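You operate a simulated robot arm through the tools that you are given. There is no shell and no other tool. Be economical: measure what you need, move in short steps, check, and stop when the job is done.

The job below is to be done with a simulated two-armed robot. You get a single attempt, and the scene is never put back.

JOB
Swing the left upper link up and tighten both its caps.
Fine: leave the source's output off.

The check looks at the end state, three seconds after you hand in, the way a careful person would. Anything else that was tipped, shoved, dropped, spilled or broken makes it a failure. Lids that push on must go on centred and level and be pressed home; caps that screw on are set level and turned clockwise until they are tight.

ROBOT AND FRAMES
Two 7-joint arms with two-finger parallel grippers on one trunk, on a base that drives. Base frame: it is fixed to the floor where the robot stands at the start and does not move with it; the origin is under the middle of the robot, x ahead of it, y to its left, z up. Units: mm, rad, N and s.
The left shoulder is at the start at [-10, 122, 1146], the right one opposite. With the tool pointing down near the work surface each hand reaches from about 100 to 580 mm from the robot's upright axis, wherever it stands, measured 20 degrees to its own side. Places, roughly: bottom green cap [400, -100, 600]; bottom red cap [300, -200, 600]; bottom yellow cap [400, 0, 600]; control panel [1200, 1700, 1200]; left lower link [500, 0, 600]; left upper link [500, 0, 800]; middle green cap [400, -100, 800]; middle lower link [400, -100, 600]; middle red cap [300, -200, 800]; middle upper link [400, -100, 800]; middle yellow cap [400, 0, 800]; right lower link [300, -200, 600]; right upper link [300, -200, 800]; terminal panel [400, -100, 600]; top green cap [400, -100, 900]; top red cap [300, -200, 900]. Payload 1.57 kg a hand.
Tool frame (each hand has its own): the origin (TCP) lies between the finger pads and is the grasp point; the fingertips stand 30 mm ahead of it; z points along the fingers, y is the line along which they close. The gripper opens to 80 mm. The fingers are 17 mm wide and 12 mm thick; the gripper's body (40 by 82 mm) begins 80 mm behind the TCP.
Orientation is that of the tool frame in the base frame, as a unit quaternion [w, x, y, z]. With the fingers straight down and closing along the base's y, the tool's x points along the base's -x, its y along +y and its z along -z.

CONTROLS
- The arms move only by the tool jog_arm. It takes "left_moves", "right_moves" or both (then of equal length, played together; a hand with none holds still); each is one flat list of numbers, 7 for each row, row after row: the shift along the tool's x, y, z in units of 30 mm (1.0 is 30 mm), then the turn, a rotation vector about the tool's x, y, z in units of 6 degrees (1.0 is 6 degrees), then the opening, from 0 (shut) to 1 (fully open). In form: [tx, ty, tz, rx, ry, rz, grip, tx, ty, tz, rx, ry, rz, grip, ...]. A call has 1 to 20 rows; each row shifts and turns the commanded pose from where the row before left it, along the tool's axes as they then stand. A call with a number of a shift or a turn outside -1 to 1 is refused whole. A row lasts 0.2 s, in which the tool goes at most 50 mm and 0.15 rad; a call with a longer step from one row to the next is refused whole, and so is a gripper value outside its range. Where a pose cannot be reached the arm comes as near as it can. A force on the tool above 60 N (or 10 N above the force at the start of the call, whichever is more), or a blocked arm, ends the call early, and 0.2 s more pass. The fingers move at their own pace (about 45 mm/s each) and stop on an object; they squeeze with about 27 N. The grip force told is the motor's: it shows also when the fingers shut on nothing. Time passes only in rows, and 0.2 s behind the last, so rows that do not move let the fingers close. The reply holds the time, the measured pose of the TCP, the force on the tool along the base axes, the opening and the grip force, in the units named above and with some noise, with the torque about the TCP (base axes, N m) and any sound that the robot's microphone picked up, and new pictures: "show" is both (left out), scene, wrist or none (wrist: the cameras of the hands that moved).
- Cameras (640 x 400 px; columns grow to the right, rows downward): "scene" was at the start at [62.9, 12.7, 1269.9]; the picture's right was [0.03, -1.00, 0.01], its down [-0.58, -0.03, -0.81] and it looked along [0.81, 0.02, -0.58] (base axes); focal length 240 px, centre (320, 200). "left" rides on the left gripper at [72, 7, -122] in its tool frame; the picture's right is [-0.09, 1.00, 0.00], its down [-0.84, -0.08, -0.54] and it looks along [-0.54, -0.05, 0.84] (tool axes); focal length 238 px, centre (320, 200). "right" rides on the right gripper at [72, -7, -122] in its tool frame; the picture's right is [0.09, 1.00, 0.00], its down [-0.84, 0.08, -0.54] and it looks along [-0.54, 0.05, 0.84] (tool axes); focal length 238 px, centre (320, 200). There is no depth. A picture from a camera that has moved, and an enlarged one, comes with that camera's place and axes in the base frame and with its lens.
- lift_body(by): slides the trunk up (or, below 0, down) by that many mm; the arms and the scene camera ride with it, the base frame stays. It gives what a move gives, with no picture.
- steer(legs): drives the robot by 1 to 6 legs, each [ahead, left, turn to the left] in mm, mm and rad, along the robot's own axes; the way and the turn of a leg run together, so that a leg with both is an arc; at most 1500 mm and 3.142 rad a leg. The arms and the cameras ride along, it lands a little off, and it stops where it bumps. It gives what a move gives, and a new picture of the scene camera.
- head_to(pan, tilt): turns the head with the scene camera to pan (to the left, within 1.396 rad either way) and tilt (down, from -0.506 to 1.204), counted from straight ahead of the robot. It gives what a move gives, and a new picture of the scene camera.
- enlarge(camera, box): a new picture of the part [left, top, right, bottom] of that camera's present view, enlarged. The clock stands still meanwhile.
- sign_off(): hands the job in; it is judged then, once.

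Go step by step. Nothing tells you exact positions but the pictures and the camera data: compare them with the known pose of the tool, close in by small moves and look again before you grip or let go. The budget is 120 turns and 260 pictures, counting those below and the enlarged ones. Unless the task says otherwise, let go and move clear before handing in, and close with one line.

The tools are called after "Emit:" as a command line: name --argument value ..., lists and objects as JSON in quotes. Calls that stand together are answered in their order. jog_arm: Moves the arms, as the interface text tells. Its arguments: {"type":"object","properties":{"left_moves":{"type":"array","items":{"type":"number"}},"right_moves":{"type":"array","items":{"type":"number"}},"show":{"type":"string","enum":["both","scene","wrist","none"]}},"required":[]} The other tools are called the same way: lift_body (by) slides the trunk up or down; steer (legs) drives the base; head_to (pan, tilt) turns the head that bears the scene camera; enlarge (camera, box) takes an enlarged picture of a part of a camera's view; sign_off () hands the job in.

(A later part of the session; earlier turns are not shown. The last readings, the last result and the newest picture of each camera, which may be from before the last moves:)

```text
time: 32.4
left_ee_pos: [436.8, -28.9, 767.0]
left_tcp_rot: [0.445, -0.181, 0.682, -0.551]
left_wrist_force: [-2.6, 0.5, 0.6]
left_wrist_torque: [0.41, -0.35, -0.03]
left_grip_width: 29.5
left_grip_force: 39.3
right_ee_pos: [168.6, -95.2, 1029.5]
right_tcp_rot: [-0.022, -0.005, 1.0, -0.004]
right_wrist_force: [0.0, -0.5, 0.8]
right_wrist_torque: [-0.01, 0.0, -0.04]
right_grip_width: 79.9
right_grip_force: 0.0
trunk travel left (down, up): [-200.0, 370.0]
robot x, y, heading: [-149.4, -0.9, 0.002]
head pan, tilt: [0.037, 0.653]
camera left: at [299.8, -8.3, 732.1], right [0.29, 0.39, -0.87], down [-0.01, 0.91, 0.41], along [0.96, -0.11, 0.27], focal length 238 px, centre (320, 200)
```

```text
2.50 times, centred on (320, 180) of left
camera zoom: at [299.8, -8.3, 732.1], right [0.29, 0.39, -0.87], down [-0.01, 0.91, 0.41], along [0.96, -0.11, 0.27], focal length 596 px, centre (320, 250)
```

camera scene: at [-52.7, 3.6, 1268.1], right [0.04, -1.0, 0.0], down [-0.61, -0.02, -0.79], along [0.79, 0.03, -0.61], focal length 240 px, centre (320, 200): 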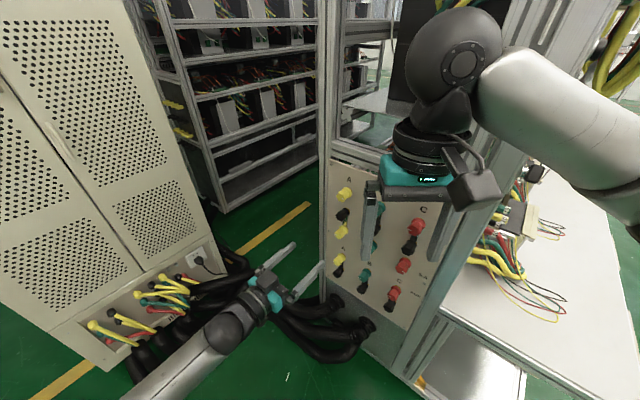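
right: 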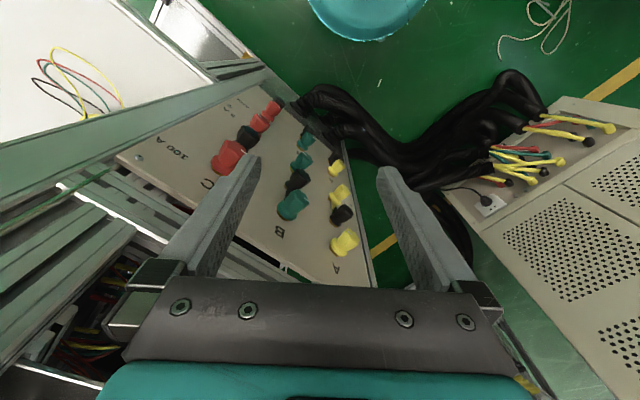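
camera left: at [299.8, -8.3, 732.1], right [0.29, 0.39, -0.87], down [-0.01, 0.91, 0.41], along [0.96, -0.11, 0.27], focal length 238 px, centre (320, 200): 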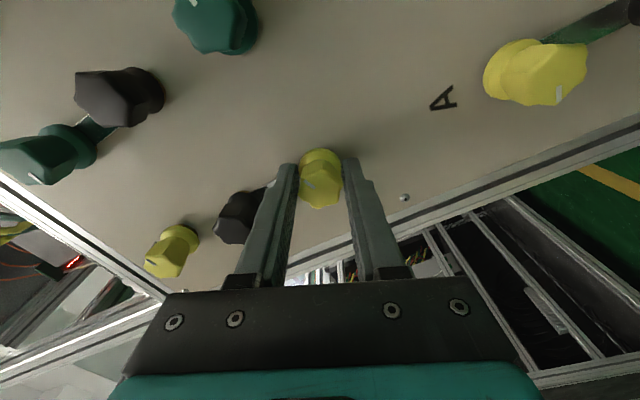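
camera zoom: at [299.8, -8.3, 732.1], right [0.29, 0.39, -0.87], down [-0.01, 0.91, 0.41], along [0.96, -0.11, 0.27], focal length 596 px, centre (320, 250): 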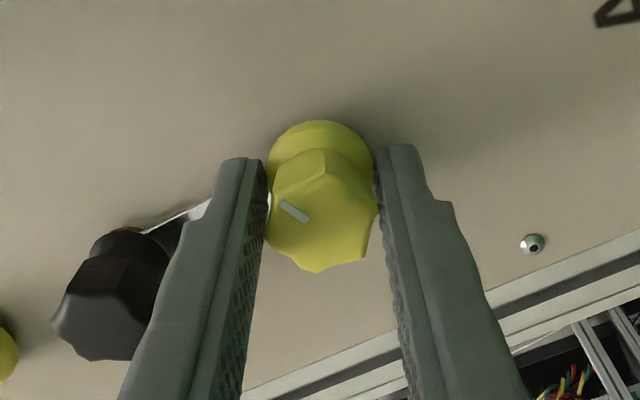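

The mark shows the last stroke slipped, so the cap is at its loose stop about half a turn out. I'll release, retreat, roll back to nominal and locate the pivot and bar.

Emit:
jog_arm --left_moves '[0, 0, 0, 0, 0, 0, 0.6, 0, 0, 0, 0, 0, 0, 0.6, 0, 0, -1, 0, 0, 0, 0.6, 0, 0, -1, 0, 0, 0, 0.6, 0, 0, 0, 0, 0, 1, 0.6, 0, 0, 0, 0, 0, 1, 0.6, 0, 0, 0, 0, 0, 1, 0.6, 0, 0, 0, 0, 0, 1, 0.4, 0, 0, 0, 0, 0, 1, 0.2, 0, 0, 0, 0, 0, 1, 0, 0, 0, 0, 0, 0, 1, 0, 0, 0, 0, 0, 0, 1, 0, 0, 0, 0, 0, 0, 1, 0, 0, 0, 0, 0, 0, 1, 0, 0, 0, 0, 0, 0, 1, 0]' --show "wrist"

Emit:
enlarge --camera "left" --box '[220, 80, 420, 280]'

```text
time: 35.6
left_ee_pos: [390.0, 6.3, 766.2]
left_tcp_rot: [0.673, 0.22, 0.671, -0.218]
left_wrist_force: [-0.9, 0.7, -1.1]
left_wrist_torque: [0.0, 0.01, -0.02]
left_grip_width: 0.0
left_grip_force: 21.1
right_ee_pos: [168.5, -95.8, 1029.3]
right_tcp_rot: [-0.022, -0.005, 1.0, -0.004]
right_wrist_force: [0.1, -0.9, -0.8]
right_wrist_torque: [0.01, 0.03, -0.03]
right_grip_width: 79.7
right_grip_force: 0.1
trunk travel left (down, up): [-200.0, 370.0]
robot x, y, heading: [-148.0, 0.9, 0.004]
head pan, tilt: [0.037, 0.653]
camera left: at [293.8, 83.4, 695.3], right [0.59, 0.81, 0.1], down [-0.49, 0.25, 0.84], along [0.65, -0.54, 0.54], focal length 238 px, centre (320, 200)
```

left: 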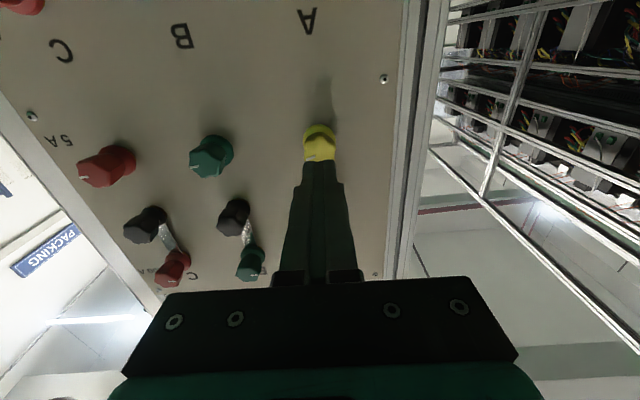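

```text
2.00 times, centred on (320, 180) of left
camera zoom: at [293.8, 83.4, 695.3], right [0.59, 0.81, 0.1], down [-0.49, 0.25, 0.84], along [0.65, -0.54, 0.54], focal length 477 px, centre (320, 240)
```

zoom: 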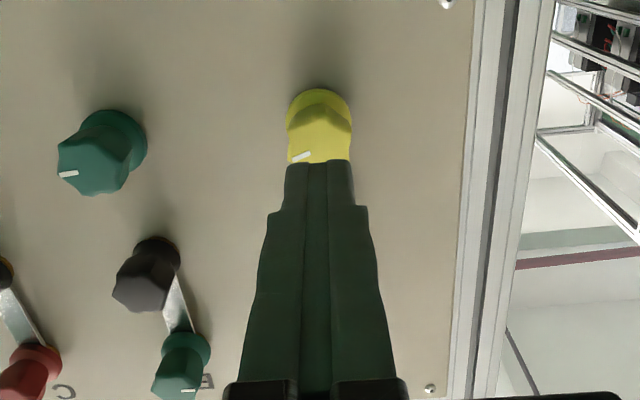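

With closed fingers I'll go to the B side of the bar, about 36 mm below the pivot, and advance alongside it.

Emit:
jog_arm --left_moves '[-0.57, -0.42, 0, 0, 0, 0, 0, -0.57, -0.42, 0, 0, 0, 0, 0, 0, 0, 1, 0, 0, 0, 0, 0, 0, 0.95, 0, 0, 0, 0, 0, 0, 0, 0, 0, 0, 0]' --show "wrist"

Emit:
enlarge --camera "left" --box '[220, 80, 420, 280]'

Emit:
enlarge --camera "scene" --box '[330, 180, 390, 260]'

```text
time: 36.8
left_ee_pos: [420.8, -49.9, 798.2]
left_tcp_rot: [0.673, 0.22, 0.672, -0.219]
left_wrist_force: [-0.6, -0.1, -0.1]
left_wrist_torque: [0.0, -0.06, 0.03]
left_grip_width: 0.0
left_grip_force: 21.2
right_ee_pos: [167.7, -94.8, 1029.2]
right_tcp_rot: [-0.022, -0.005, 1.0, -0.005]
right_wrist_force: [0.0, -0.6, -0.1]
right_wrist_torque: [-0.01, 0.03, 0.0]
right_grip_width: 79.9
right_grip_force: 0.2
trunk travel left (down, up): [-200.0, 370.0]
robot x, y, heading: [-148.4, -1.7, -0.001]
head pan, tilt: [0.037, 0.653]
camera left: at [325.9, 27.6, 726.9], right [0.59, 0.81, 0.09], down [-0.49, 0.26, 0.84], along [0.65, -0.54, 0.54], focal length 238 px, centre (320, 200)
```

left: 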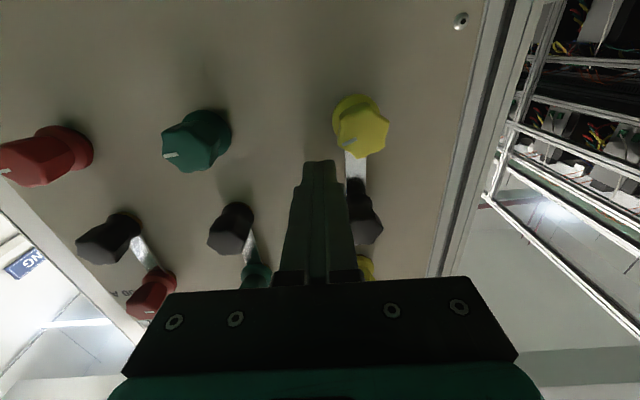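

```text
2.00 times, centred on (320, 180) of left
camera zoom: at [325.9, 27.6, 726.9], right [0.59, 0.81, 0.09], down [-0.49, 0.26, 0.84], along [0.65, -0.54, 0.54], focal length 477 px, centre (320, 240)
```

zoom: 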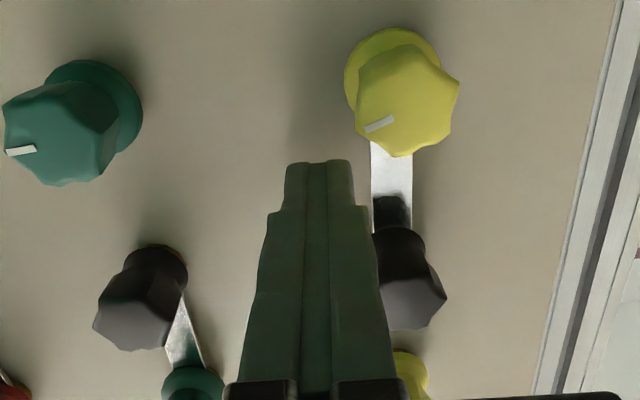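

```text
5.00 times, centred on (360, 220) of scene
camera zoom: at [-52.8, 3.7, 1268.1], right [0.04, -1.0, 0.0], down [-0.61, -0.02, -0.79], along [0.79, 0.03, -0.61], focal length 1200 px, centre (120, 100)
```

zoom: 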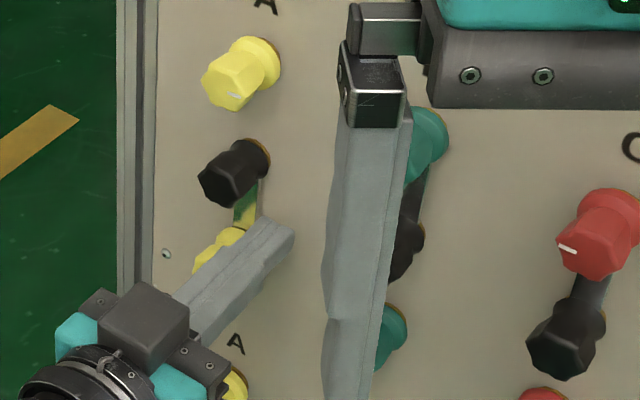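

The bar is about 28 mm to the left of the finger axis. I'll advance another 20 mm towards the panel and check the contact force.

Emit:
jog_arm --left_moves '[-0.08, 0, 0.17, 0, 0, 0, 0, 0, 0, 0.17, 0, 0, 0, 0, 0, 0, 0.17, 0, 0, 0, 0, 0, 0, 0.17, 0, 0, 0, 0, 0, 0, 0, 0, 0, 0, 0]' --show "wrist"

Emit:
enlarge --camera "left" --box '[270, 100, 390, 220]'

Emit:
enlarge --camera "scene" --box '[330, 190, 390, 250]'

```text
time: 37.7
left_ee_pos: [428.1, -53.6, 800.9]
left_tcp_rot: [0.675, 0.218, 0.67, -0.218]
left_wrist_force: [-28.8, 14.4, 12.9]
left_wrist_torque: [-0.12, -0.13, -0.29]
left_grip_width: 0.0
left_grip_force: 21.3
right_ee_pos: [163.4, -92.8, 1030.4]
right_tcp_rot: [-0.021, -0.006, 1.0, -0.005]
right_wrist_force: [-1.1, 0.2, -0.1]
right_wrist_torque: [0.02, -0.05, 0.01]
right_grip_width: 80.0
right_grip_force: 0.1
trunk travel left (down, up): [-200.0, 370.0]
robot x, y, heading: [-150.1, 2.8, 0.001]
head pan, tilt: [0.037, 0.653]
stopped in row 4 (left hand): the force on the tool passed its limit at 67 N (the readings are from after the stop); the commanded pose is now the measured one
camera left: at [332.5, 24.0, 729.5], right [0.59, 0.81, 0.09], down [-0.49, 0.26, 0.83], along [0.65, -0.53, 0.54], focal length 238 px, centre (320, 200)
```

left: 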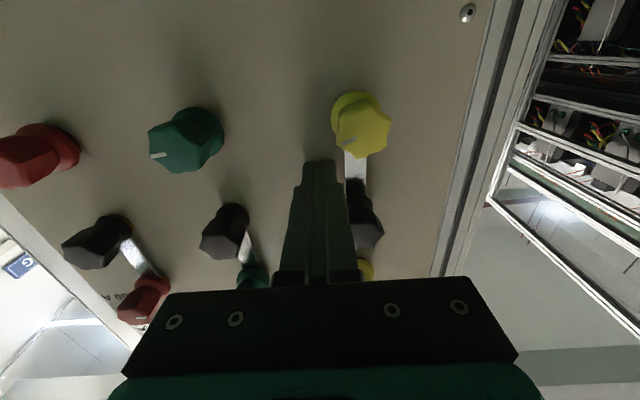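

```text
3.33 times, centred on (330, 160) of left
camera zoom: at [332.5, 24.0, 729.5], right [0.59, 0.81, 0.09], down [-0.49, 0.26, 0.83], along [0.65, -0.53, 0.54], focal length 794 px, centre (287, 333)
```

zoom: 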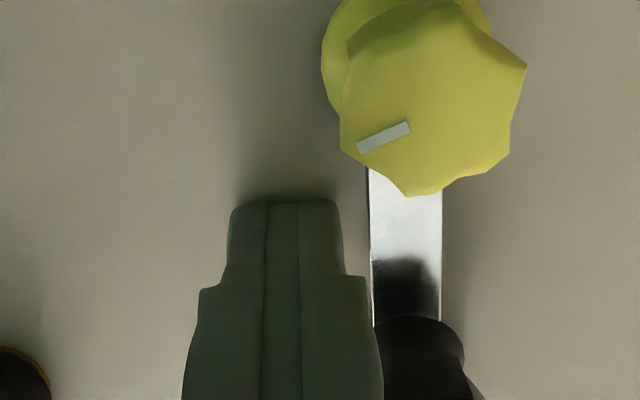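

```text
6.67 times, centred on (360, 220) of scene
camera zoom: at [-58.6, 6.4, 1268.6], right [0.04, -1.0, 0.0], down [-0.6, -0.02, -0.8], along [0.8, 0.03, -0.6], focal length 1600 px, centre (53, 67)
```

zoom: 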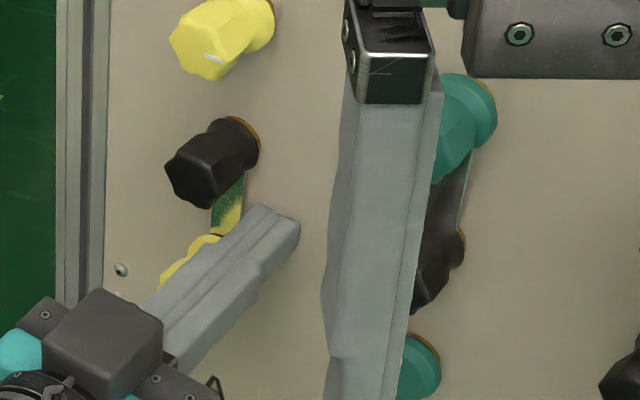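

I touched the panel with the tip at TCP n≈377. I'll ease off 3 mm, then push the bar left to about 40° and check.

Emit:
jog_arm --left_moves '[0, 0, -0.1, 0, 0, 0, 0, 0, 0, 0, 0, 0, 0, 0, 0.03, 0.29, 0, 0, 0, 0, 0, 0.03, 0.29, 0, 0, 0, 0, 0, 0.025, 0.22, 0, 0, 0, 0, 0, 0.025, 0.22, 0, 0, 0, 0, 0, 0, 0, 0, 0, 0, 0, 0]' --show "wrist"

Emit:
enlarge --camera "left" --box '[250, 60, 410, 260]'

Emit:
enlarge --camera "scene" --box '[330, 190, 390, 250]'

```text
time: 38.9
left_ee_pos: [431.9, -48.7, 795.5]
left_tcp_rot: [0.673, 0.229, 0.665, -0.229]
left_wrist_force: [-24.8, 6.8, 9.5]
left_wrist_torque: [0.12, -0.33, -0.04]
left_grip_width: 0.0
left_grip_force: 21.0
right_ee_pos: [165.0, -94.2, 1029.9]
right_tcp_rot: [-0.021, -0.005, 1.0, -0.005]
right_wrist_force: [-0.8, 0.5, 0.1]
right_wrist_torque: [-0.04, -0.02, 0.02]
right_grip_width: 80.3
right_grip_force: 0.0
trunk travel left (down, up): [-200.0, 370.0]
robot x, y, heading: [-150.2, -0.6, 0.004]
head pan, tilt: [0.037, 0.653]
stopped in row 6 (left hand): the force on the tool passed its limit at 63 N (the readings are from after the stop); the commanded pose is now the measured one
camera left: at [339.8, 33.0, 723.6], right [0.61, 0.79, 0.09], down [-0.48, 0.27, 0.83], along [0.63, -0.55, 0.55], focal length 238 px, centre (320, 200)
```

left: 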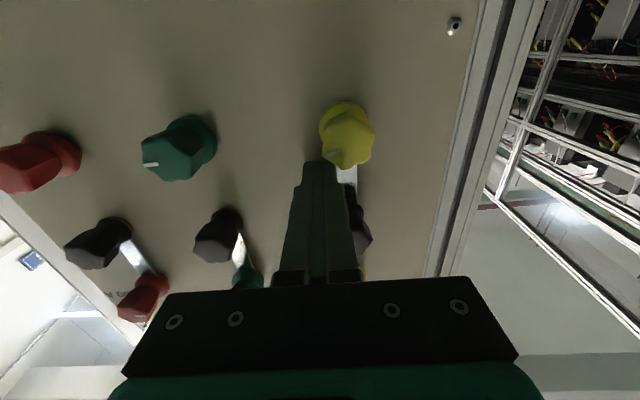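

```text
2.00 times, centred on (330, 160) of left
camera zoom: at [339.8, 33.0, 723.6], right [0.61, 0.79, 0.09], down [-0.48, 0.27, 0.83], along [0.63, -0.55, 0.55], focal length 477 px, centre (300, 280)
```

zoom: 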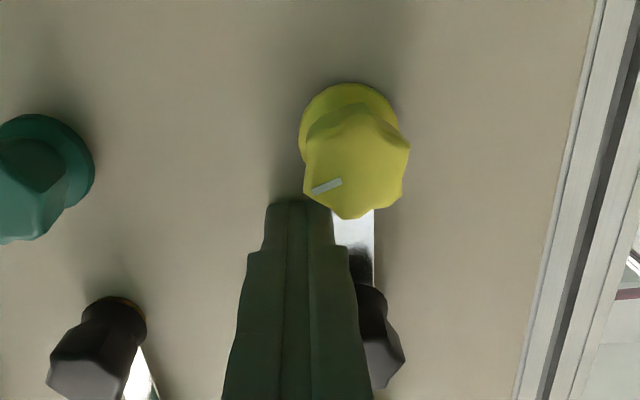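

```text
6.67 times, centred on (360, 220) of scene
camera zoom: at [-57.7, 5.8, 1268.4], right [0.04, -1.0, 0.0], down [-0.6, -0.02, -0.8], along [0.8, 0.03, -0.6], focal length 1600 px, centre (53, 67)
```

zoom: 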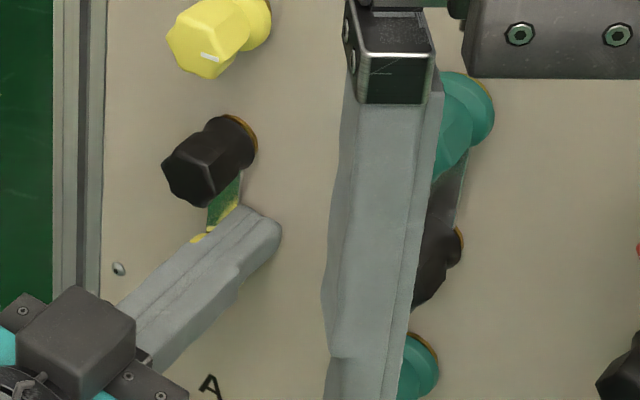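

That stopped on force, and the finger was still pressing on the panel, so the reading is mixed. I'll ease off 5 mm, raise slightly and push gently again.

Emit:
jog_arm --left_moves '[0, -0.2, -0.17, 0, 0, 0, 0, -0.15, 0, 0, 0, 0, 0, 0, 0, 0, 0, 0, 0, 0, 0]' --show "none"

Emit:
jog_arm --left_moves '[0, 0.1, 0, 0, 0, 0, 0, 0, 0.1, 0, 0, 0, 0, 0, 0, 0.1, 0, 0, 0, 0, 0, 0, 0.1, 0, 0, 0, 0, 0, 0, 0, 0, 0, 0, 0, 0]' --show "wrist"

Emit:
enlarge --camera "left" --box '[250, 60, 410, 260]'

```text
time: 39.7
left_ee_pos: [428.4, -48.9, 798.2]
left_tcp_rot: [0.67, 0.226, 0.67, -0.226]
left_wrist_force: [0.1, -0.5, 0.8]
left_wrist_torque: [0.01, 0.01, -0.03]
left_grip_width: 0.0
left_grip_force: 21.2
right_ee_pos: [166.4, -96.9, 1029.7]
right_tcp_rot: [-0.022, -0.005, 1.0, -0.004]
right_wrist_force: [-1.0, 0.8, 0.3]
right_wrist_torque: [-0.01, 0.02, -0.03]
right_grip_width: 79.9
right_grip_force: 0.0
trunk travel left (down, up): [-200.0, 370.0]
robot x, y, heading: [-145.7, 1.0, 0.0]
head pan, tilt: [0.037, 0.653]
```

```text
time: 40.9
left_ee_pos: [429.8, -45.7, 797.9]
left_tcp_rot: [0.669, 0.232, 0.668, -0.23]
left_wrist_force: [-26.8, -18.2, -3.1]
left_wrist_torque: [0.14, -0.01, -0.75]
left_grip_width: 0.2
left_grip_force: 21.0
right_ee_pos: [164.8, -99.0, 1029.7]
right_tcp_rot: [-0.021, -0.005, 1.0, -0.004]
right_wrist_force: [-1.0, 0.4, 0.2]
right_wrist_torque: [-0.01, -0.03, -0.02]
right_grip_width: 79.9
right_grip_force: 0.2
trunk travel left (down, up): [-200.0, 370.0]
robot x, y, heading: [-150.7, 2.5, -0.001]
head pan, tilt: [0.037, 0.653]
camera left: at [337.6, 36.0, 726.6], right [0.61, 0.78, 0.1], down [-0.48, 0.27, 0.84], along [0.63, -0.56, 0.54], focal length 238 px, centre (320, 200)
```

left: 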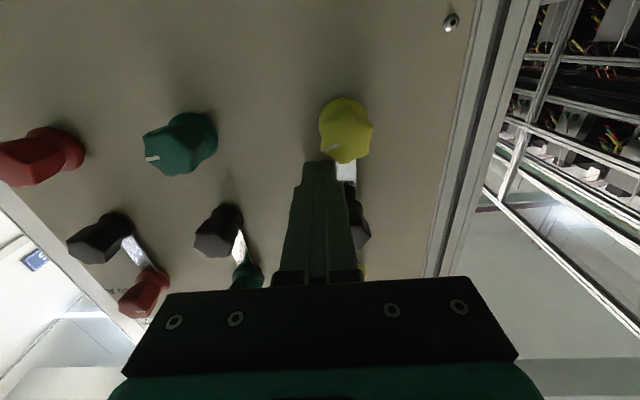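

```text
2.00 times, centred on (330, 160) of left
camera zoom: at [337.6, 36.0, 726.6], right [0.61, 0.78, 0.1], down [-0.48, 0.27, 0.84], along [0.63, -0.56, 0.54], focal length 477 px, centre (300, 280)
```

zoom: 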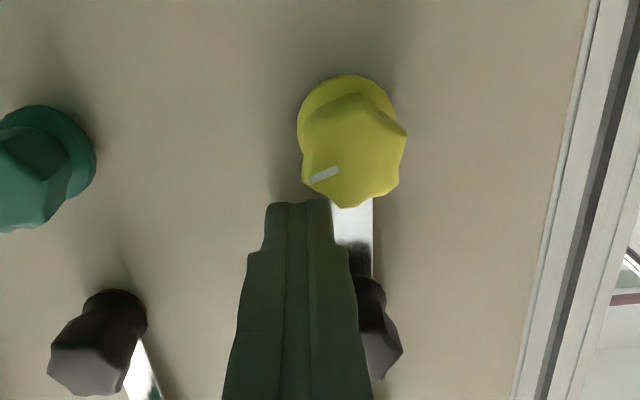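

The bar doesn't move under 30 N sideways, so the pivot must still clamp it. I'll retreat and loosen the black pivot cap too.

Emit:
jog_arm --left_moves '[0, -0.15, 0, 0, 0, 0, 0, 0, 0, -1, 0, 0, 0, 0, 0, 0, -1, 0, 0, 0, 0.3, -0.65, 0.4, 0, 0, 0, 0, 0.6, -0.65, 0.4, 0, -0.25, 0, 0, 0.8, 0, 0, 0, 0, 0, 0, 0.8]' --show "wrist"

Emit:
enlarge --camera "left" --box '[240, 80, 400, 280]'

```text
time: 42.3
left_ee_pos: [397.7, 13.6, 836.7]
left_tcp_rot: [0.673, 0.218, 0.672, -0.218]
left_wrist_force: [-0.5, -1.3, -0.1]
left_wrist_torque: [0.0, 0.0, 0.02]
left_grip_width: 63.8
left_grip_force: 0.2
right_ee_pos: [166.5, -96.8, 1028.8]
right_tcp_rot: [-0.023, -0.005, 1.0, -0.005]
right_wrist_force: [-0.3, -0.5, -0.3]
right_wrist_torque: [0.01, 0.01, 0.01]
right_grip_width: 80.1
right_grip_force: 0.0
trunk travel left (down, up): [-200.0, 370.0]
robot x, y, heading: [-149.7, 1.2, 0.004]
head pan, tilt: [0.037, 0.653]
camera left: at [302.1, 91.3, 765.6], right [0.58, 0.81, 0.09], down [-0.49, 0.26, 0.84], along [0.65, -0.53, 0.54], focal length 238 px, centre (320, 200)
```

left: 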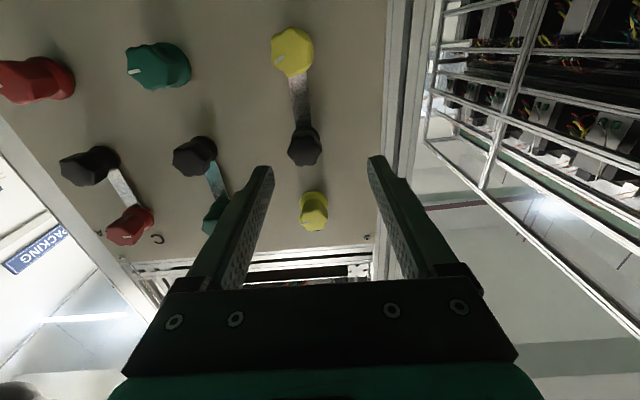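

```text
2.00 times, centred on (320, 180) of left
camera zoom: at [302.1, 91.3, 765.6], right [0.58, 0.81, 0.09], down [-0.49, 0.26, 0.84], along [0.65, -0.53, 0.54], focal length 477 px, centre (320, 240)
```

zoom: 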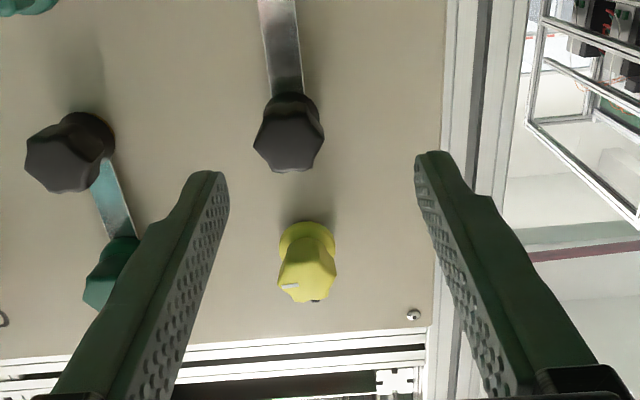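

The pivot cap sits 12 mm to the right of the tool axis. I'll move over it and check before gripping.

Emit:
jog_arm --left_moves '[0.03, -0.4, 0, 0, 0, 0, 0.7, 0, 0, 0.9, 0, 0, 0, 0.6, 0, 0, 0.9, 0, 0, 0, 0.6, 0, 0, 0, 0, 0, 0, 0.6]' --show "none"

Emit:
enlarge --camera "left" --box '[220, 100, 420, 260]'

```text
time: 43.3
left_ee_pos: [435.5, -28.2, 836.7]
left_tcp_rot: [0.674, 0.218, 0.672, -0.218]
left_wrist_force: [0.6, 0.2, -0.4]
left_wrist_torque: [-0.02, 0.0, 0.0]
left_grip_width: 48.1
left_grip_force: 0.1
right_ee_pos: [166.4, -95.6, 1029.8]
right_tcp_rot: [-0.022, -0.005, 1.0, -0.004]
right_wrist_force: [-0.3, -0.5, -1.1]
right_wrist_torque: [0.0, -0.01, 0.02]
right_grip_width: 80.3
right_grip_force: 0.0
trunk travel left (down, up): [-200.0, 370.0]
robot x, y, heading: [-150.7, 0.6, 0.001]
head pan, tilt: [0.037, 0.653]
```

```text
2.50 times, centred on (320, 180) of left
camera zoom: at [340.3, 49.6, 764.7], right [0.58, 0.81, 0.09], down [-0.49, 0.26, 0.84], along [0.65, -0.53, 0.54], focal length 596 px, centre (320, 250)
```

zoom: 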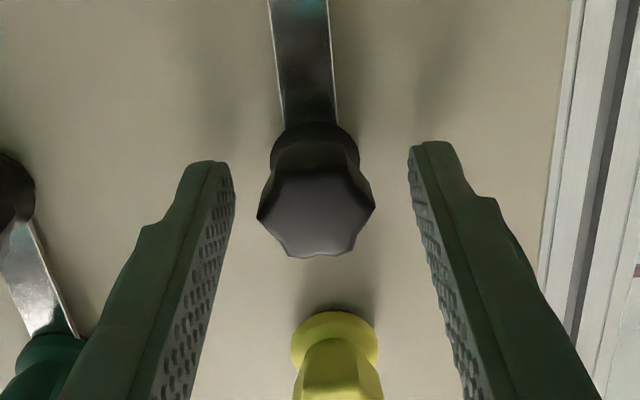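

It's well centred. I'll advance 4 mm, roll +36°, grip and turn −78° with torque readout.

Emit:
jog_arm --left_moves '[0, -0.02, 0.13, 0, 0, 1, 0.6, 0, 0, 0, 0, 0, 1, 0.6, 0, 0, 0, 0, 0, 1, 0.6, 0, 0, 0, 0, 0, 1, 0.6, 0, 0, 0, 0, 0, 1, 0.6, 0, 0, 0, 0, 0, 1, 0.6, 0, 0, 0, 0, 0, 0, 0.3, 0, 0, 0, 0, 0, 0, 0, 0, 0, 0, 0, 0, 0, 0, 0, 0, 0, 0, 0, 0, 0]' --show "none"

Emit:
enlarge --camera "left" --box '[220, 100, 420, 260]'

Emit:
jog_arm --left_moves '[0, 0, 0, 0, 0, -1, 0, 0, 0, 0, 0, 0, -1, 0, 0, 0, 0, 0, 0, -1, 0, 0, 0, 0, 0, 0, -1, 0, 0, 0, 0, 0, 0, -1, 0]' --show "none"

Emit:
enlarge --camera "left" --box '[220, 100, 420, 260]'

```text
time: 45.5
left_ee_pos: [437.9, -31.5, 835.3]
left_tcp_rot: [0.707, 0.416, 0.572, -0.001]
left_wrist_force: [-4.9, -4.0, -3.5]
left_wrist_torque: [-0.12, 0.81, -1.06]
left_grip_width: 27.9
left_grip_force: 38.4
right_ee_pos: [166.5, -96.2, 1030.2]
right_tcp_rot: [-0.022, -0.006, 1.0, -0.004]
right_wrist_force: [0.5, 0.9, 0.1]
right_wrist_torque: [-0.02, 0.01, 0.01]
right_grip_width: 79.7
right_grip_force: 0.1
trunk travel left (down, up): [-200.0, 370.0]
robot x, y, heading: [-151.8, 0.3, -0.001]
head pan, tilt: [0.037, 0.653]
```

```text
2.50 times, centred on (320, 180) of left
camera zoom: at [366.8, 78.6, 781.3], right [0.44, 0.61, 0.66], down [-0.76, -0.13, 0.63], along [0.47, -0.78, 0.41], focal length 596 px, centre (320, 250)
```

zoom: 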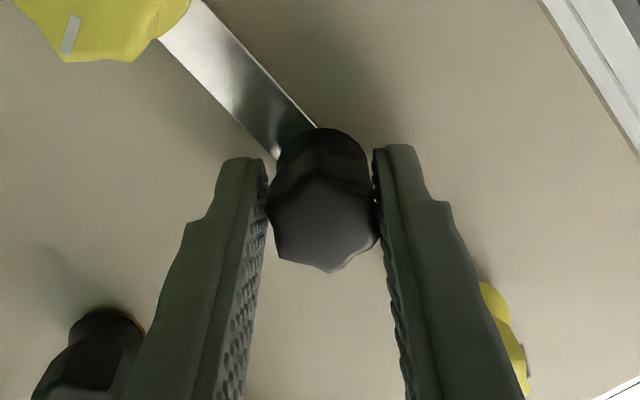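

```text
time: 46.7
left_ee_pos: [438.2, -33.0, 836.9]
left_tcp_rot: [0.683, 0.253, 0.66, -0.183]
left_wrist_force: [-2.8, -8.3, -2.1]
left_wrist_torque: [0.44, 0.63, -0.57]
left_grip_width: 26.4
left_grip_force: 36.7
right_ee_pos: [166.5, -97.0, 1028.8]
right_tcp_rot: [-0.022, -0.005, 1.0, -0.003]
right_wrist_force: [0.5, 0.1, 0.3]
right_wrist_torque: [0.01, -0.01, -0.01]
right_grip_width: 80.0
right_grip_force: 0.0
trunk travel left (down, up): [-200.0, 370.0]
robot x, y, heading: [-153.9, 2.6, -0.001]
head pan, tilt: [0.037, 0.653]
```

```text
2.50 times, centred on (320, 180) of left
camera zoom: at [347.6, 52.0, 766.3], right [0.58, 0.79, 0.19], down [-0.54, 0.19, 0.82], along [0.62, -0.58, 0.53], focal length 596 px, centre (320, 250)
```

zoom: 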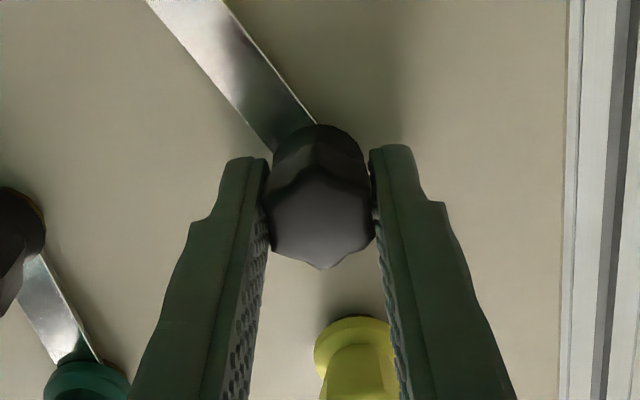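

The black knob carries the link: turning it CCW swung the bar about 30° towards B. I'll continue CCW another 42° and check clearance to B's knob.

Emit:
jog_arm --left_moves '[0, 0, 0, 0, 0, -1, 0, 0, 0, 0, 0, 0, -1, 0, 0, 0, 0, 0, 0, -1, 0, 0, 0, 0, 0, 0, -1, 0, 0, 0, 0, 0, 0, -1, 0, 0, 0, 0, 0, 0, -1, 0, 0, 0, 0, 0, 0, -1, 0]' --show "wrist"

Emit:
enlarge --camera "left" --box '[120, 20, 420, 260]'

```text
time: 48.3
left_ee_pos: [438.0, -31.3, 835.8]
left_tcp_rot: [0.573, -0.002, 0.706, -0.416]
left_wrist_force: [-0.4, -5.7, 4.2]
left_wrist_torque: [0.24, 0.31, -0.56]
left_grip_width: 26.1
left_grip_force: 37.0
right_ee_pos: [167.8, -95.9, 1029.5]
right_tcp_rot: [-0.021, -0.006, 1.0, -0.003]
right_wrist_force: [0.1, 1.1, 0.3]
right_wrist_torque: [0.0, -0.01, -0.01]
right_grip_width: 80.0
right_grip_force: 0.1
trunk travel left (down, up): [-200.0, 370.0]
robot x, y, heading: [-150.5, 3.7, 0.002]
head pan, tilt: [0.037, 0.653]
camera left: at [318.3, 11.5, 774.4], right [0.5, 0.69, -0.51], down [-0.19, 0.67, 0.72], along [0.84, -0.27, 0.47], focal length 238 px, centre (320, 200)
```

left: 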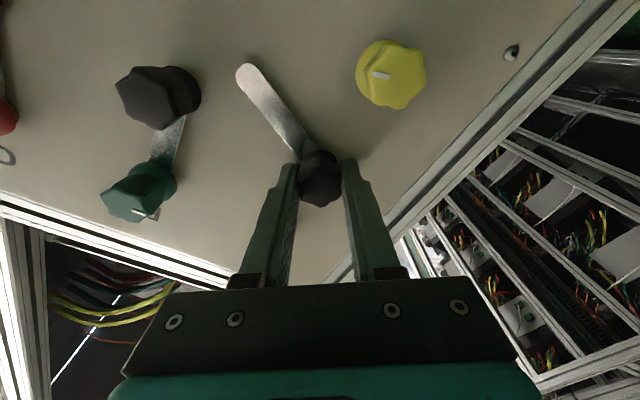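

```text
1.67 times, centred on (270, 140) of left
camera zoom: at [318.3, 11.5, 774.4], right [0.5, 0.69, -0.51], down [-0.19, 0.67, 0.72], along [0.84, -0.27, 0.47], focal length 397 px, centre (403, 300)
```

zoom: 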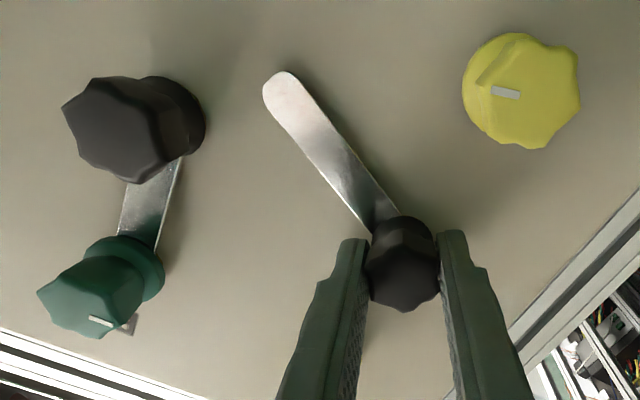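

The link swings freely and will clear B's knob. Continuing 48° more.

Emit:
jog_arm --left_moves '[0, 0, 0, 0, 0, -1, 0, 0, 0, 0, 0, 0, -1, 0, 0, 0, 0, 0, 0, -1, 0, 0, 0, 0, 0, 0, -1, 0, 0, 0, 0, 0, 0, -1, 0, 0, 0, 0, 0, 0, -1, 0, 0, 0, 0, 0, 0, -1, 0, 0, 0, 0, 0, 0, -1, 0]' --show "wrist"

Emit:
enlarge --camera "left" --box '[120, 20, 420, 260]'

```text
time: 50.1
left_ee_pos: [438.6, -30.1, 835.8]
left_tcp_rot: [0.355, -0.289, 0.646, -0.611]
left_wrist_force: [8.9, -1.2, 2.0]
left_wrist_torque: [0.0, 0.01, 0.51]
left_grip_width: 26.1
left_grip_force: 37.5
right_ee_pos: [168.5, -95.4, 1028.8]
right_tcp_rot: [-0.023, -0.006, 1.0, -0.006]
right_wrist_force: [0.1, -0.9, 0.4]
right_wrist_torque: [0.01, -0.04, 0.0]
right_grip_width: 79.7
right_grip_force: 0.1
trunk travel left (down, up): [-200.0, 370.0]
robot x, y, heading: [-149.0, 3.3, 0.001]
head pan, tilt: [0.037, 0.653]
camera left: at [298.6, -15.4, 821.8], right [0.11, 0.16, -0.98], down [0.04, 0.99, 0.16], along [0.99, -0.06, 0.1], focal length 238 px, centre (320, 200)
```

left: 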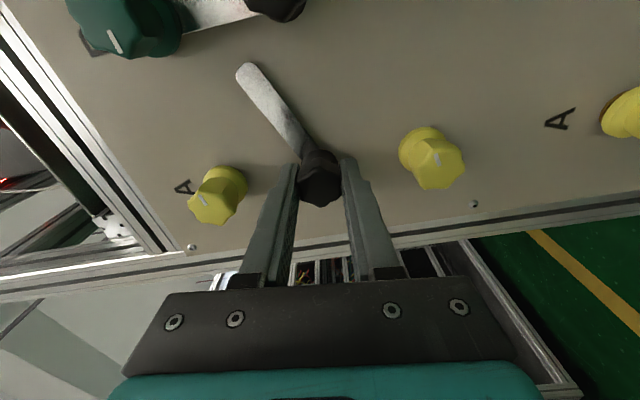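

```text
1.67 times, centred on (270, 140) of left
camera zoom: at [298.6, -15.4, 821.8], right [0.11, 0.16, -0.98], down [0.04, 0.99, 0.16], along [0.99, -0.06, 0.1], focal length 397 px, centre (403, 300)
```

zoom: 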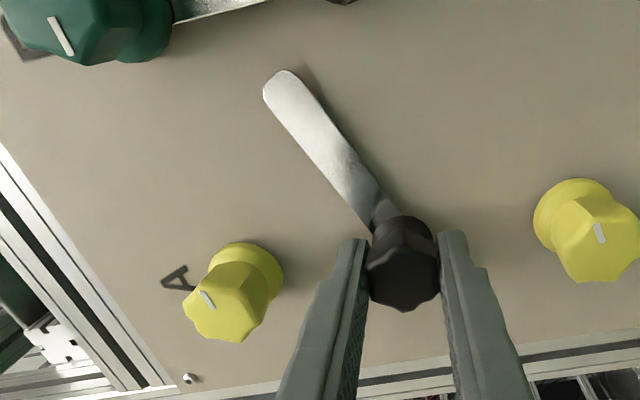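

The link is at about 120°. I'll release, back off 8 mm and reset the roll by +120° so the fingers straddle the knob clear of the bar.

Emit:
jog_arm --left_moves '[0, 0, 0, 0, 0, 0, 0.6, 0, 0, 0, 0, 0, 0, 0.6, 0, 0, -0.27, 0, 0, 0, 0.6, 0, 0, 0, 0, 0, 1, 0.6, 0, 0, 0, 0, 0, 1, 0.6, 0, 0, 0, 0, 0, 1, 0.6, 0, 0, 0, 0, 0, 1, 0.6, 0, 0, 0, 0, 0, 1, 0.6, 0, 0, 0, 0, 0, 1, 0.6, 0, 0, 0, 0, 0, 1, 0.6, 0, 0, 0, 0, 0, 1, 0.6, 0, 0, 0, 0, 0, 1, 0.6, 0, 0, 0, 0, 0, 1, 0.6]' --show "wrist"

Emit:
jog_arm --left_moves '[0, 0, 0, 0, 0, 1, 0.6, 0, 0, 0, 0, 0, 1, 0.6, 0, 0, 0, 0, 0, 1, 0.6, 0, 0, 0, 0, 0, 1, 0.6, 0, 0, 0, 0, 0, 1, 0.6, 0, 0, 0, 0, 0, 1, 0.6, 0, 0, 0, 0, 0, 1, 0.6, 0, 0, 0, 0, 0, 1, 0.6, 0, 0, 0, 0, 0, 1, 0.6, 0, 0, 0, 0, 0, 1, 0.6]' --show "wrist"

Emit:
enlarge --camera "left" --box '[220, 80, 420, 280]'

```text
time: 52.9
left_ee_pos: [432.3, -26.0, 835.4]
left_tcp_rot: [0.614, 0.075, 0.703, -0.353]
left_wrist_force: [-0.4, 0.4, 0.3]
left_wrist_torque: [0.04, 0.0, -0.02]
left_grip_width: 48.0
left_grip_force: 0.1
right_ee_pos: [166.9, -95.4, 1029.4]
right_tcp_rot: [-0.022, -0.006, 1.0, -0.005]
right_wrist_force: [0.5, 0.7, 0.6]
right_wrist_torque: [0.03, -0.02, 0.03]
right_grip_width: 80.0
right_grip_force: 0.0
trunk travel left (down, up): [-200.0, 370.0]
robot x, y, heading: [-146.8, 2.5, 0.004]
head pan, tilt: [0.037, 0.653]
camera left: at [319.9, 27.7, 768.2], right [0.56, 0.77, -0.32], down [-0.28, 0.54, 0.8], along [0.78, -0.35, 0.51], focal length 238 px, centre (320, 200)
```

left: 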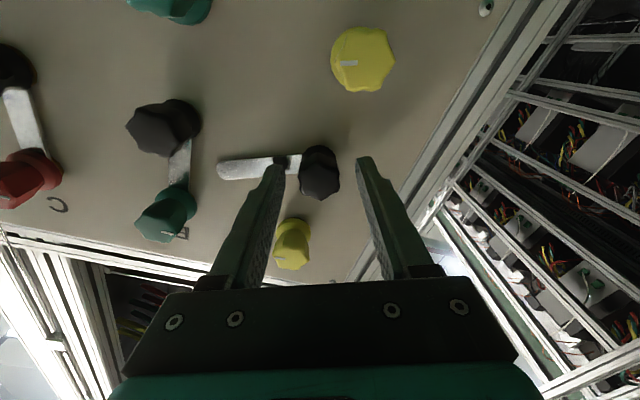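

```text
time: 55.1
left_ee_pos: [431.4, -27.5, 835.6]
left_tcp_rot: [0.707, 0.416, 0.571, 0.002]
left_wrist_force: [-0.2, -0.2, 0.4]
left_wrist_torque: [-0.03, 0.03, -0.03]
left_grip_width: 48.0
left_grip_force: 0.1
right_ee_pos: [166.7, -96.9, 1029.1]
right_tcp_rot: [-0.021, -0.005, 1.0, -0.004]
right_wrist_force: [0.6, -0.9, 0.3]
right_wrist_torque: [0.0, -0.01, 0.01]
right_grip_width: 79.9
right_grip_force: 0.0
trunk travel left (down, up): [-200.0, 370.0]
robot x, y, heading: [-153.3, 0.5, 0.0]
head pan, tilt: [0.037, 0.653]
camera left: at [360.4, 84.9, 781.9], right [0.44, 0.61, 0.66], down [-0.77, -0.13, 0.63], along [0.47, -0.78, 0.41], focal length 238 px, centre (320, 200)
```

left: 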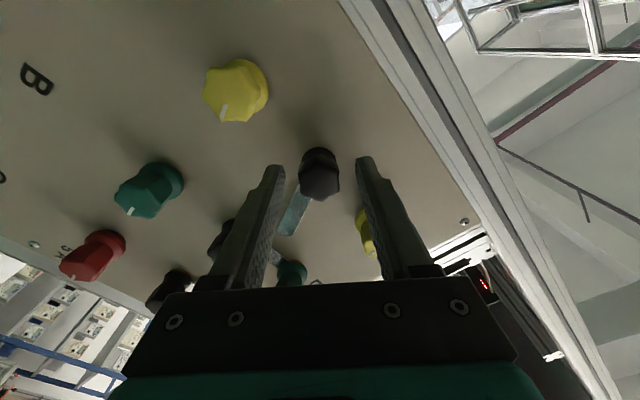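

```text
2.00 times, centred on (320, 180) of left
camera zoom: at [360.4, 84.9, 781.9], right [0.44, 0.61, 0.66], down [-0.77, -0.13, 0.63], along [0.47, -0.78, 0.41], focal length 477 px, centre (320, 240)
```

zoom: 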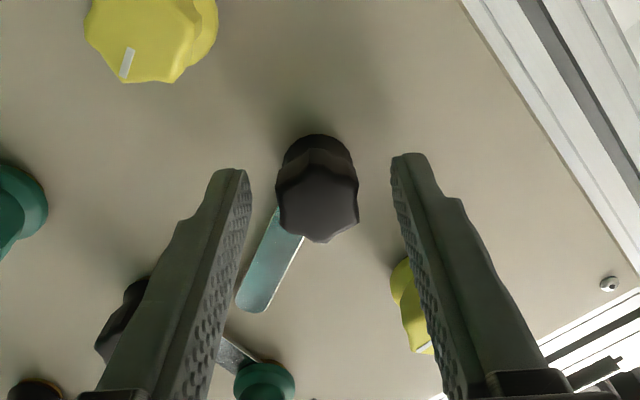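

The link stayed put and the fingers are clear of the bar. I'll advance, grip and turn CCW 48°.

Emit:
jog_arm --left_moves '[0, 0, 0.27, 0, 0, 0, 0.6, 0, 0, 0, 0, 0, 0, 0.2, 0, 0, 0, 0, 0, 0, 0, 0, 0, 0, 0, 0, 0, 0, 0, 0, 0, 0, 0, -1, 0, 0, 0, 0, 0, 0, -1, 0, 0, 0, 0, 0, 0, -1, 0, 0, 0, 0, 0, 0, -1, 0, 0, 0, 0, 0, 0, -1, 0, 0, 0, 0, 0, 0, -1, 0, 0, 0, 0, 0, 0, -1, 0, 0, 0, 0, 0, 0, -1, 0]' --show "wrist"

Emit:
enlarge --camera "left" --box '[170, 80, 420, 280]'

Emit:
enlarge --camera "scene" --box '[330, 170, 390, 240]'

```text
time: 57.7
left_ee_pos: [437.2, -32.2, 833.8]
left_tcp_rot: [0.645, 0.145, 0.693, -0.287]
left_wrist_force: [-12.5, 1.1, -9.6]
left_wrist_torque: [0.45, 0.63, -0.7]
left_grip_width: 26.1
left_grip_force: 37.1
right_ee_pos: [166.9, -95.8, 1030.6]
right_tcp_rot: [-0.022, -0.005, 1.0, -0.003]
right_wrist_force: [0.3, -0.1, -0.2]
right_wrist_torque: [0.02, -0.03, -0.01]
right_grip_width: 79.9
right_grip_force: 0.1
trunk travel left (down, up): [-200.0, 370.0]
robot x, y, heading: [-151.3, 1.0, -0.005]
head pan, tilt: [0.037, 0.653]
camera left: at [333.1, 34.5, 763.5], right [0.58, 0.8, -0.12], down [-0.38, 0.4, 0.84], along [0.72, -0.44, 0.54], focal length 238 px, centre (320, 200)
```

left: 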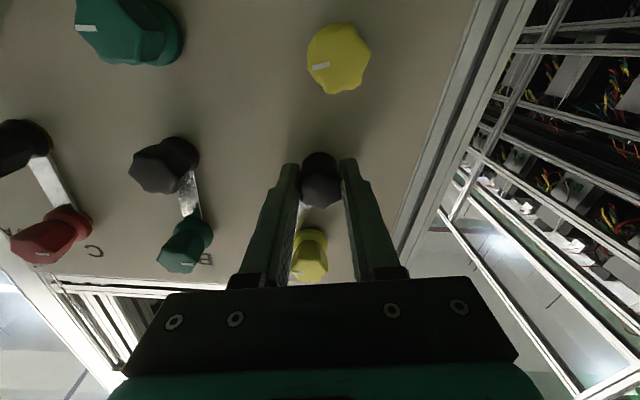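

```text
2.00 times, centred on (295, 180) of left
camera zoom: at [333.1, 34.5, 763.5], right [0.58, 0.8, -0.12], down [-0.38, 0.4, 0.84], along [0.72, -0.44, 0.54], focal length 477 px, centre (370, 240)
```

zoom: 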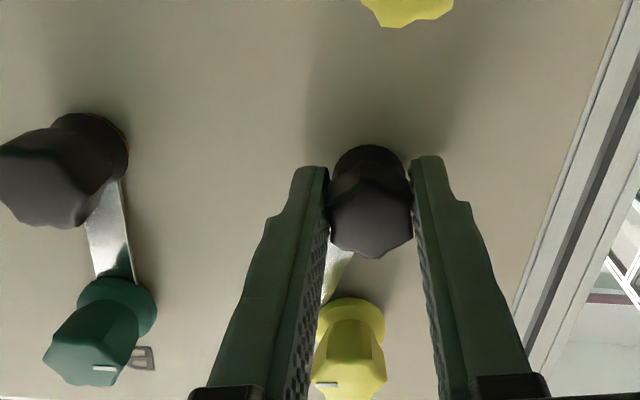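

```text
5.71 times, centred on (360, 205) of scene
camera zoom: at [-54.6, 3.8, 1268.1], right [0.04, -1.0, 0.0], down [-0.61, -0.02, -0.79], along [0.79, 0.03, -0.61], focal length 1372 px, centre (91, 171)
```

zoom: 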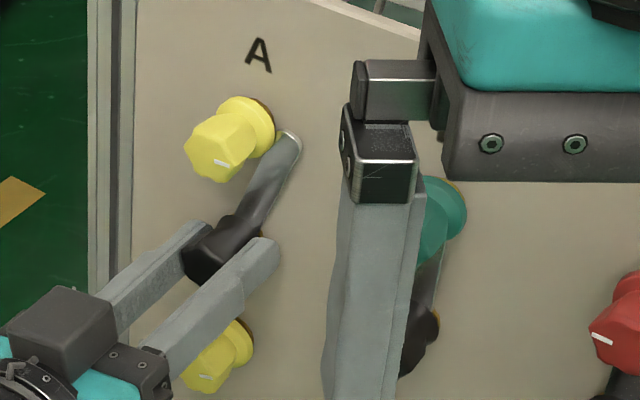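

The link tip is at the edge of the top cap with about 18° to go. Continuing in small turns.

Emit:
jog_arm --left_moves '[0, 0, 0, 0, 0, -1, 0, 0, 0, 0, 0, 0, -1, 0, 0, 0, 0, 0, 0, -1, 0, 0, 0, 0, 0, 0, 0, 0]' --show "none"

Emit:
enlarge --camera "left" --box '[220, 100, 420, 280]'

Emit:
enlarge --camera "scene" --box '[330, 170, 390, 240]'

```text
time: 58.7
left_ee_pos: [438.0, -30.9, 834.1]
left_tcp_rot: [0.593, 0.034, 0.707, -0.384]
left_wrist_force: [-13.0, 0.6, -11.4]
left_wrist_torque: [0.3, -0.16, -0.47]
left_grip_width: 26.3
left_grip_force: 37.0
right_ee_pos: [166.8, -96.0, 1029.3]
right_tcp_rot: [-0.021, -0.004, 1.0, -0.004]
right_wrist_force: [0.6, -0.2, -0.1]
right_wrist_torque: [0.0, -0.02, 0.03]
right_grip_width: 79.9
right_grip_force: 0.0
trunk travel left (down, up): [-200.0, 370.0]
robot x, y, heading: [-150.5, 1.8, -0.003]
head pan, tilt: [0.037, 0.653]
```

```text
2.22 times, centred on (320, 190) of left
camera zoom: at [320.5, 16.8, 769.7], right [0.53, 0.74, -0.42], down [-0.23, 0.6, 0.76], along [0.81, -0.31, 0.49], focal length 530 px, centre (320, 222)
```

zoom: 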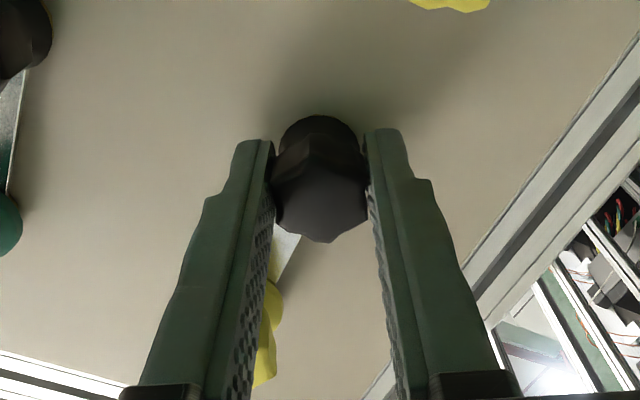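

```text
5.71 times, centred on (360, 205) of scene
camera zoom: at [-54.6, 3.7, 1268.1], right [0.04, -1.0, 0.0], down [-0.61, -0.02, -0.79], along [0.79, 0.03, -0.61], focal length 1372 px, centre (91, 171)
```

zoom: 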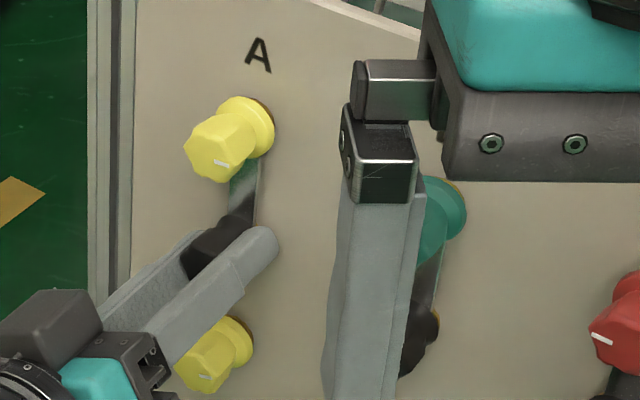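

The link is now under the top yellow cap. I'll release, back off and check that it is vertical.

Emit:
jog_arm --left_moves '[0, 0, 0, 0, 0, 0, 0.6, 0, 0, 0, 0, 0, 0, 0.6, 0, 0, -1, 0, 0, 0, 0.8, 0, 0, -1, 0, 0, 0, 1, 0.9, 0, 0, 0, 0, 1, 1, 0.5, 0, 0, 0, 0, 1, 1, 0, 0, 0, 0, 0, 1, 1, 0, 0, 0, 0, 0, 1, 1, 0, 0, 0, 0, 0, 1, 1, 0, 0, 0, 0, 0, 0, 1]' --show "wrist"

Emit:
enlarge --camera "left" --box '[220, 60, 420, 280]'

Emit:
enlarge --camera "scene" --box '[330, 170, 390, 240]'

```text
time: 60.9
left_ee_pos: [378.2, -12.1, 799.6]
left_tcp_rot: [0.673, 0.218, 0.672, -0.218]
left_wrist_force: [0.2, -0.5, 0.3]
left_wrist_torque: [0.03, 0.01, -0.01]
left_grip_width: 79.6
left_grip_force: 0.1
right_ee_pos: [168.3, -95.0, 1030.8]
right_tcp_rot: [-0.022, -0.006, 1.0, -0.005]
right_wrist_force: [0.4, 0.3, -0.7]
right_wrist_torque: [0.05, 0.01, 0.0]
right_grip_width: 80.2
right_grip_force: 0.2
trunk travel left (down, up): [-200.0, 370.0]
robot x, y, heading: [-150.9, 0.0, 0.004]
head pan, tilt: [0.037, 0.653]
camera left: at [283.6, 66.1, 727.8], right [0.58, 0.81, 0.09], down [-0.49, 0.25, 0.84], along [0.65, -0.53, 0.54], focal length 238 px, centre (320, 200)
```

left: 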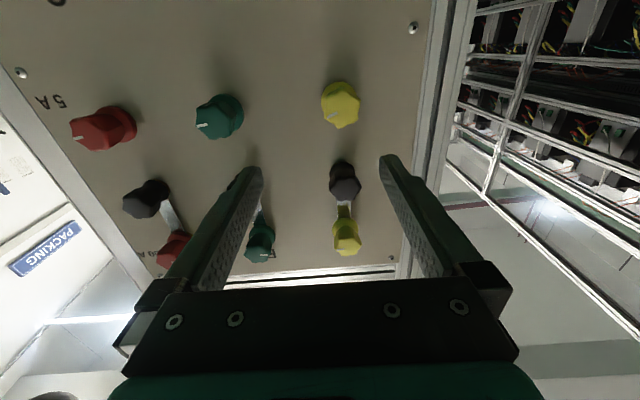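

```text
1.82 times, centred on (320, 170) of left
camera zoom: at [283.6, 66.1, 727.8], right [0.58, 0.81, 0.09], down [-0.49, 0.25, 0.84], along [0.65, -0.53, 0.54], focal length 433 px, centre (320, 254)
```

zoom: 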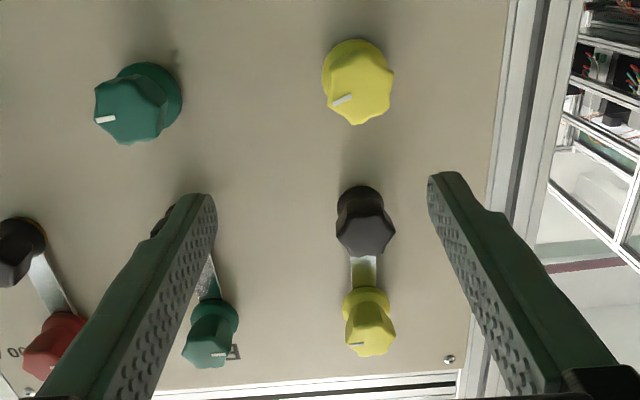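

```text
5.71 times, centred on (360, 205) of scene
camera zoom: at [-54.2, 3.8, 1268.1], right [0.04, -1.0, 0.0], down [-0.61, -0.02, -0.79], along [0.79, 0.03, -0.61], focal length 1372 px, centre (91, 171)
```

zoom: 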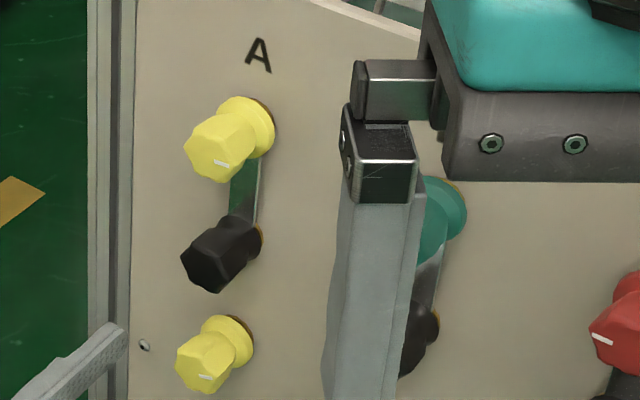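

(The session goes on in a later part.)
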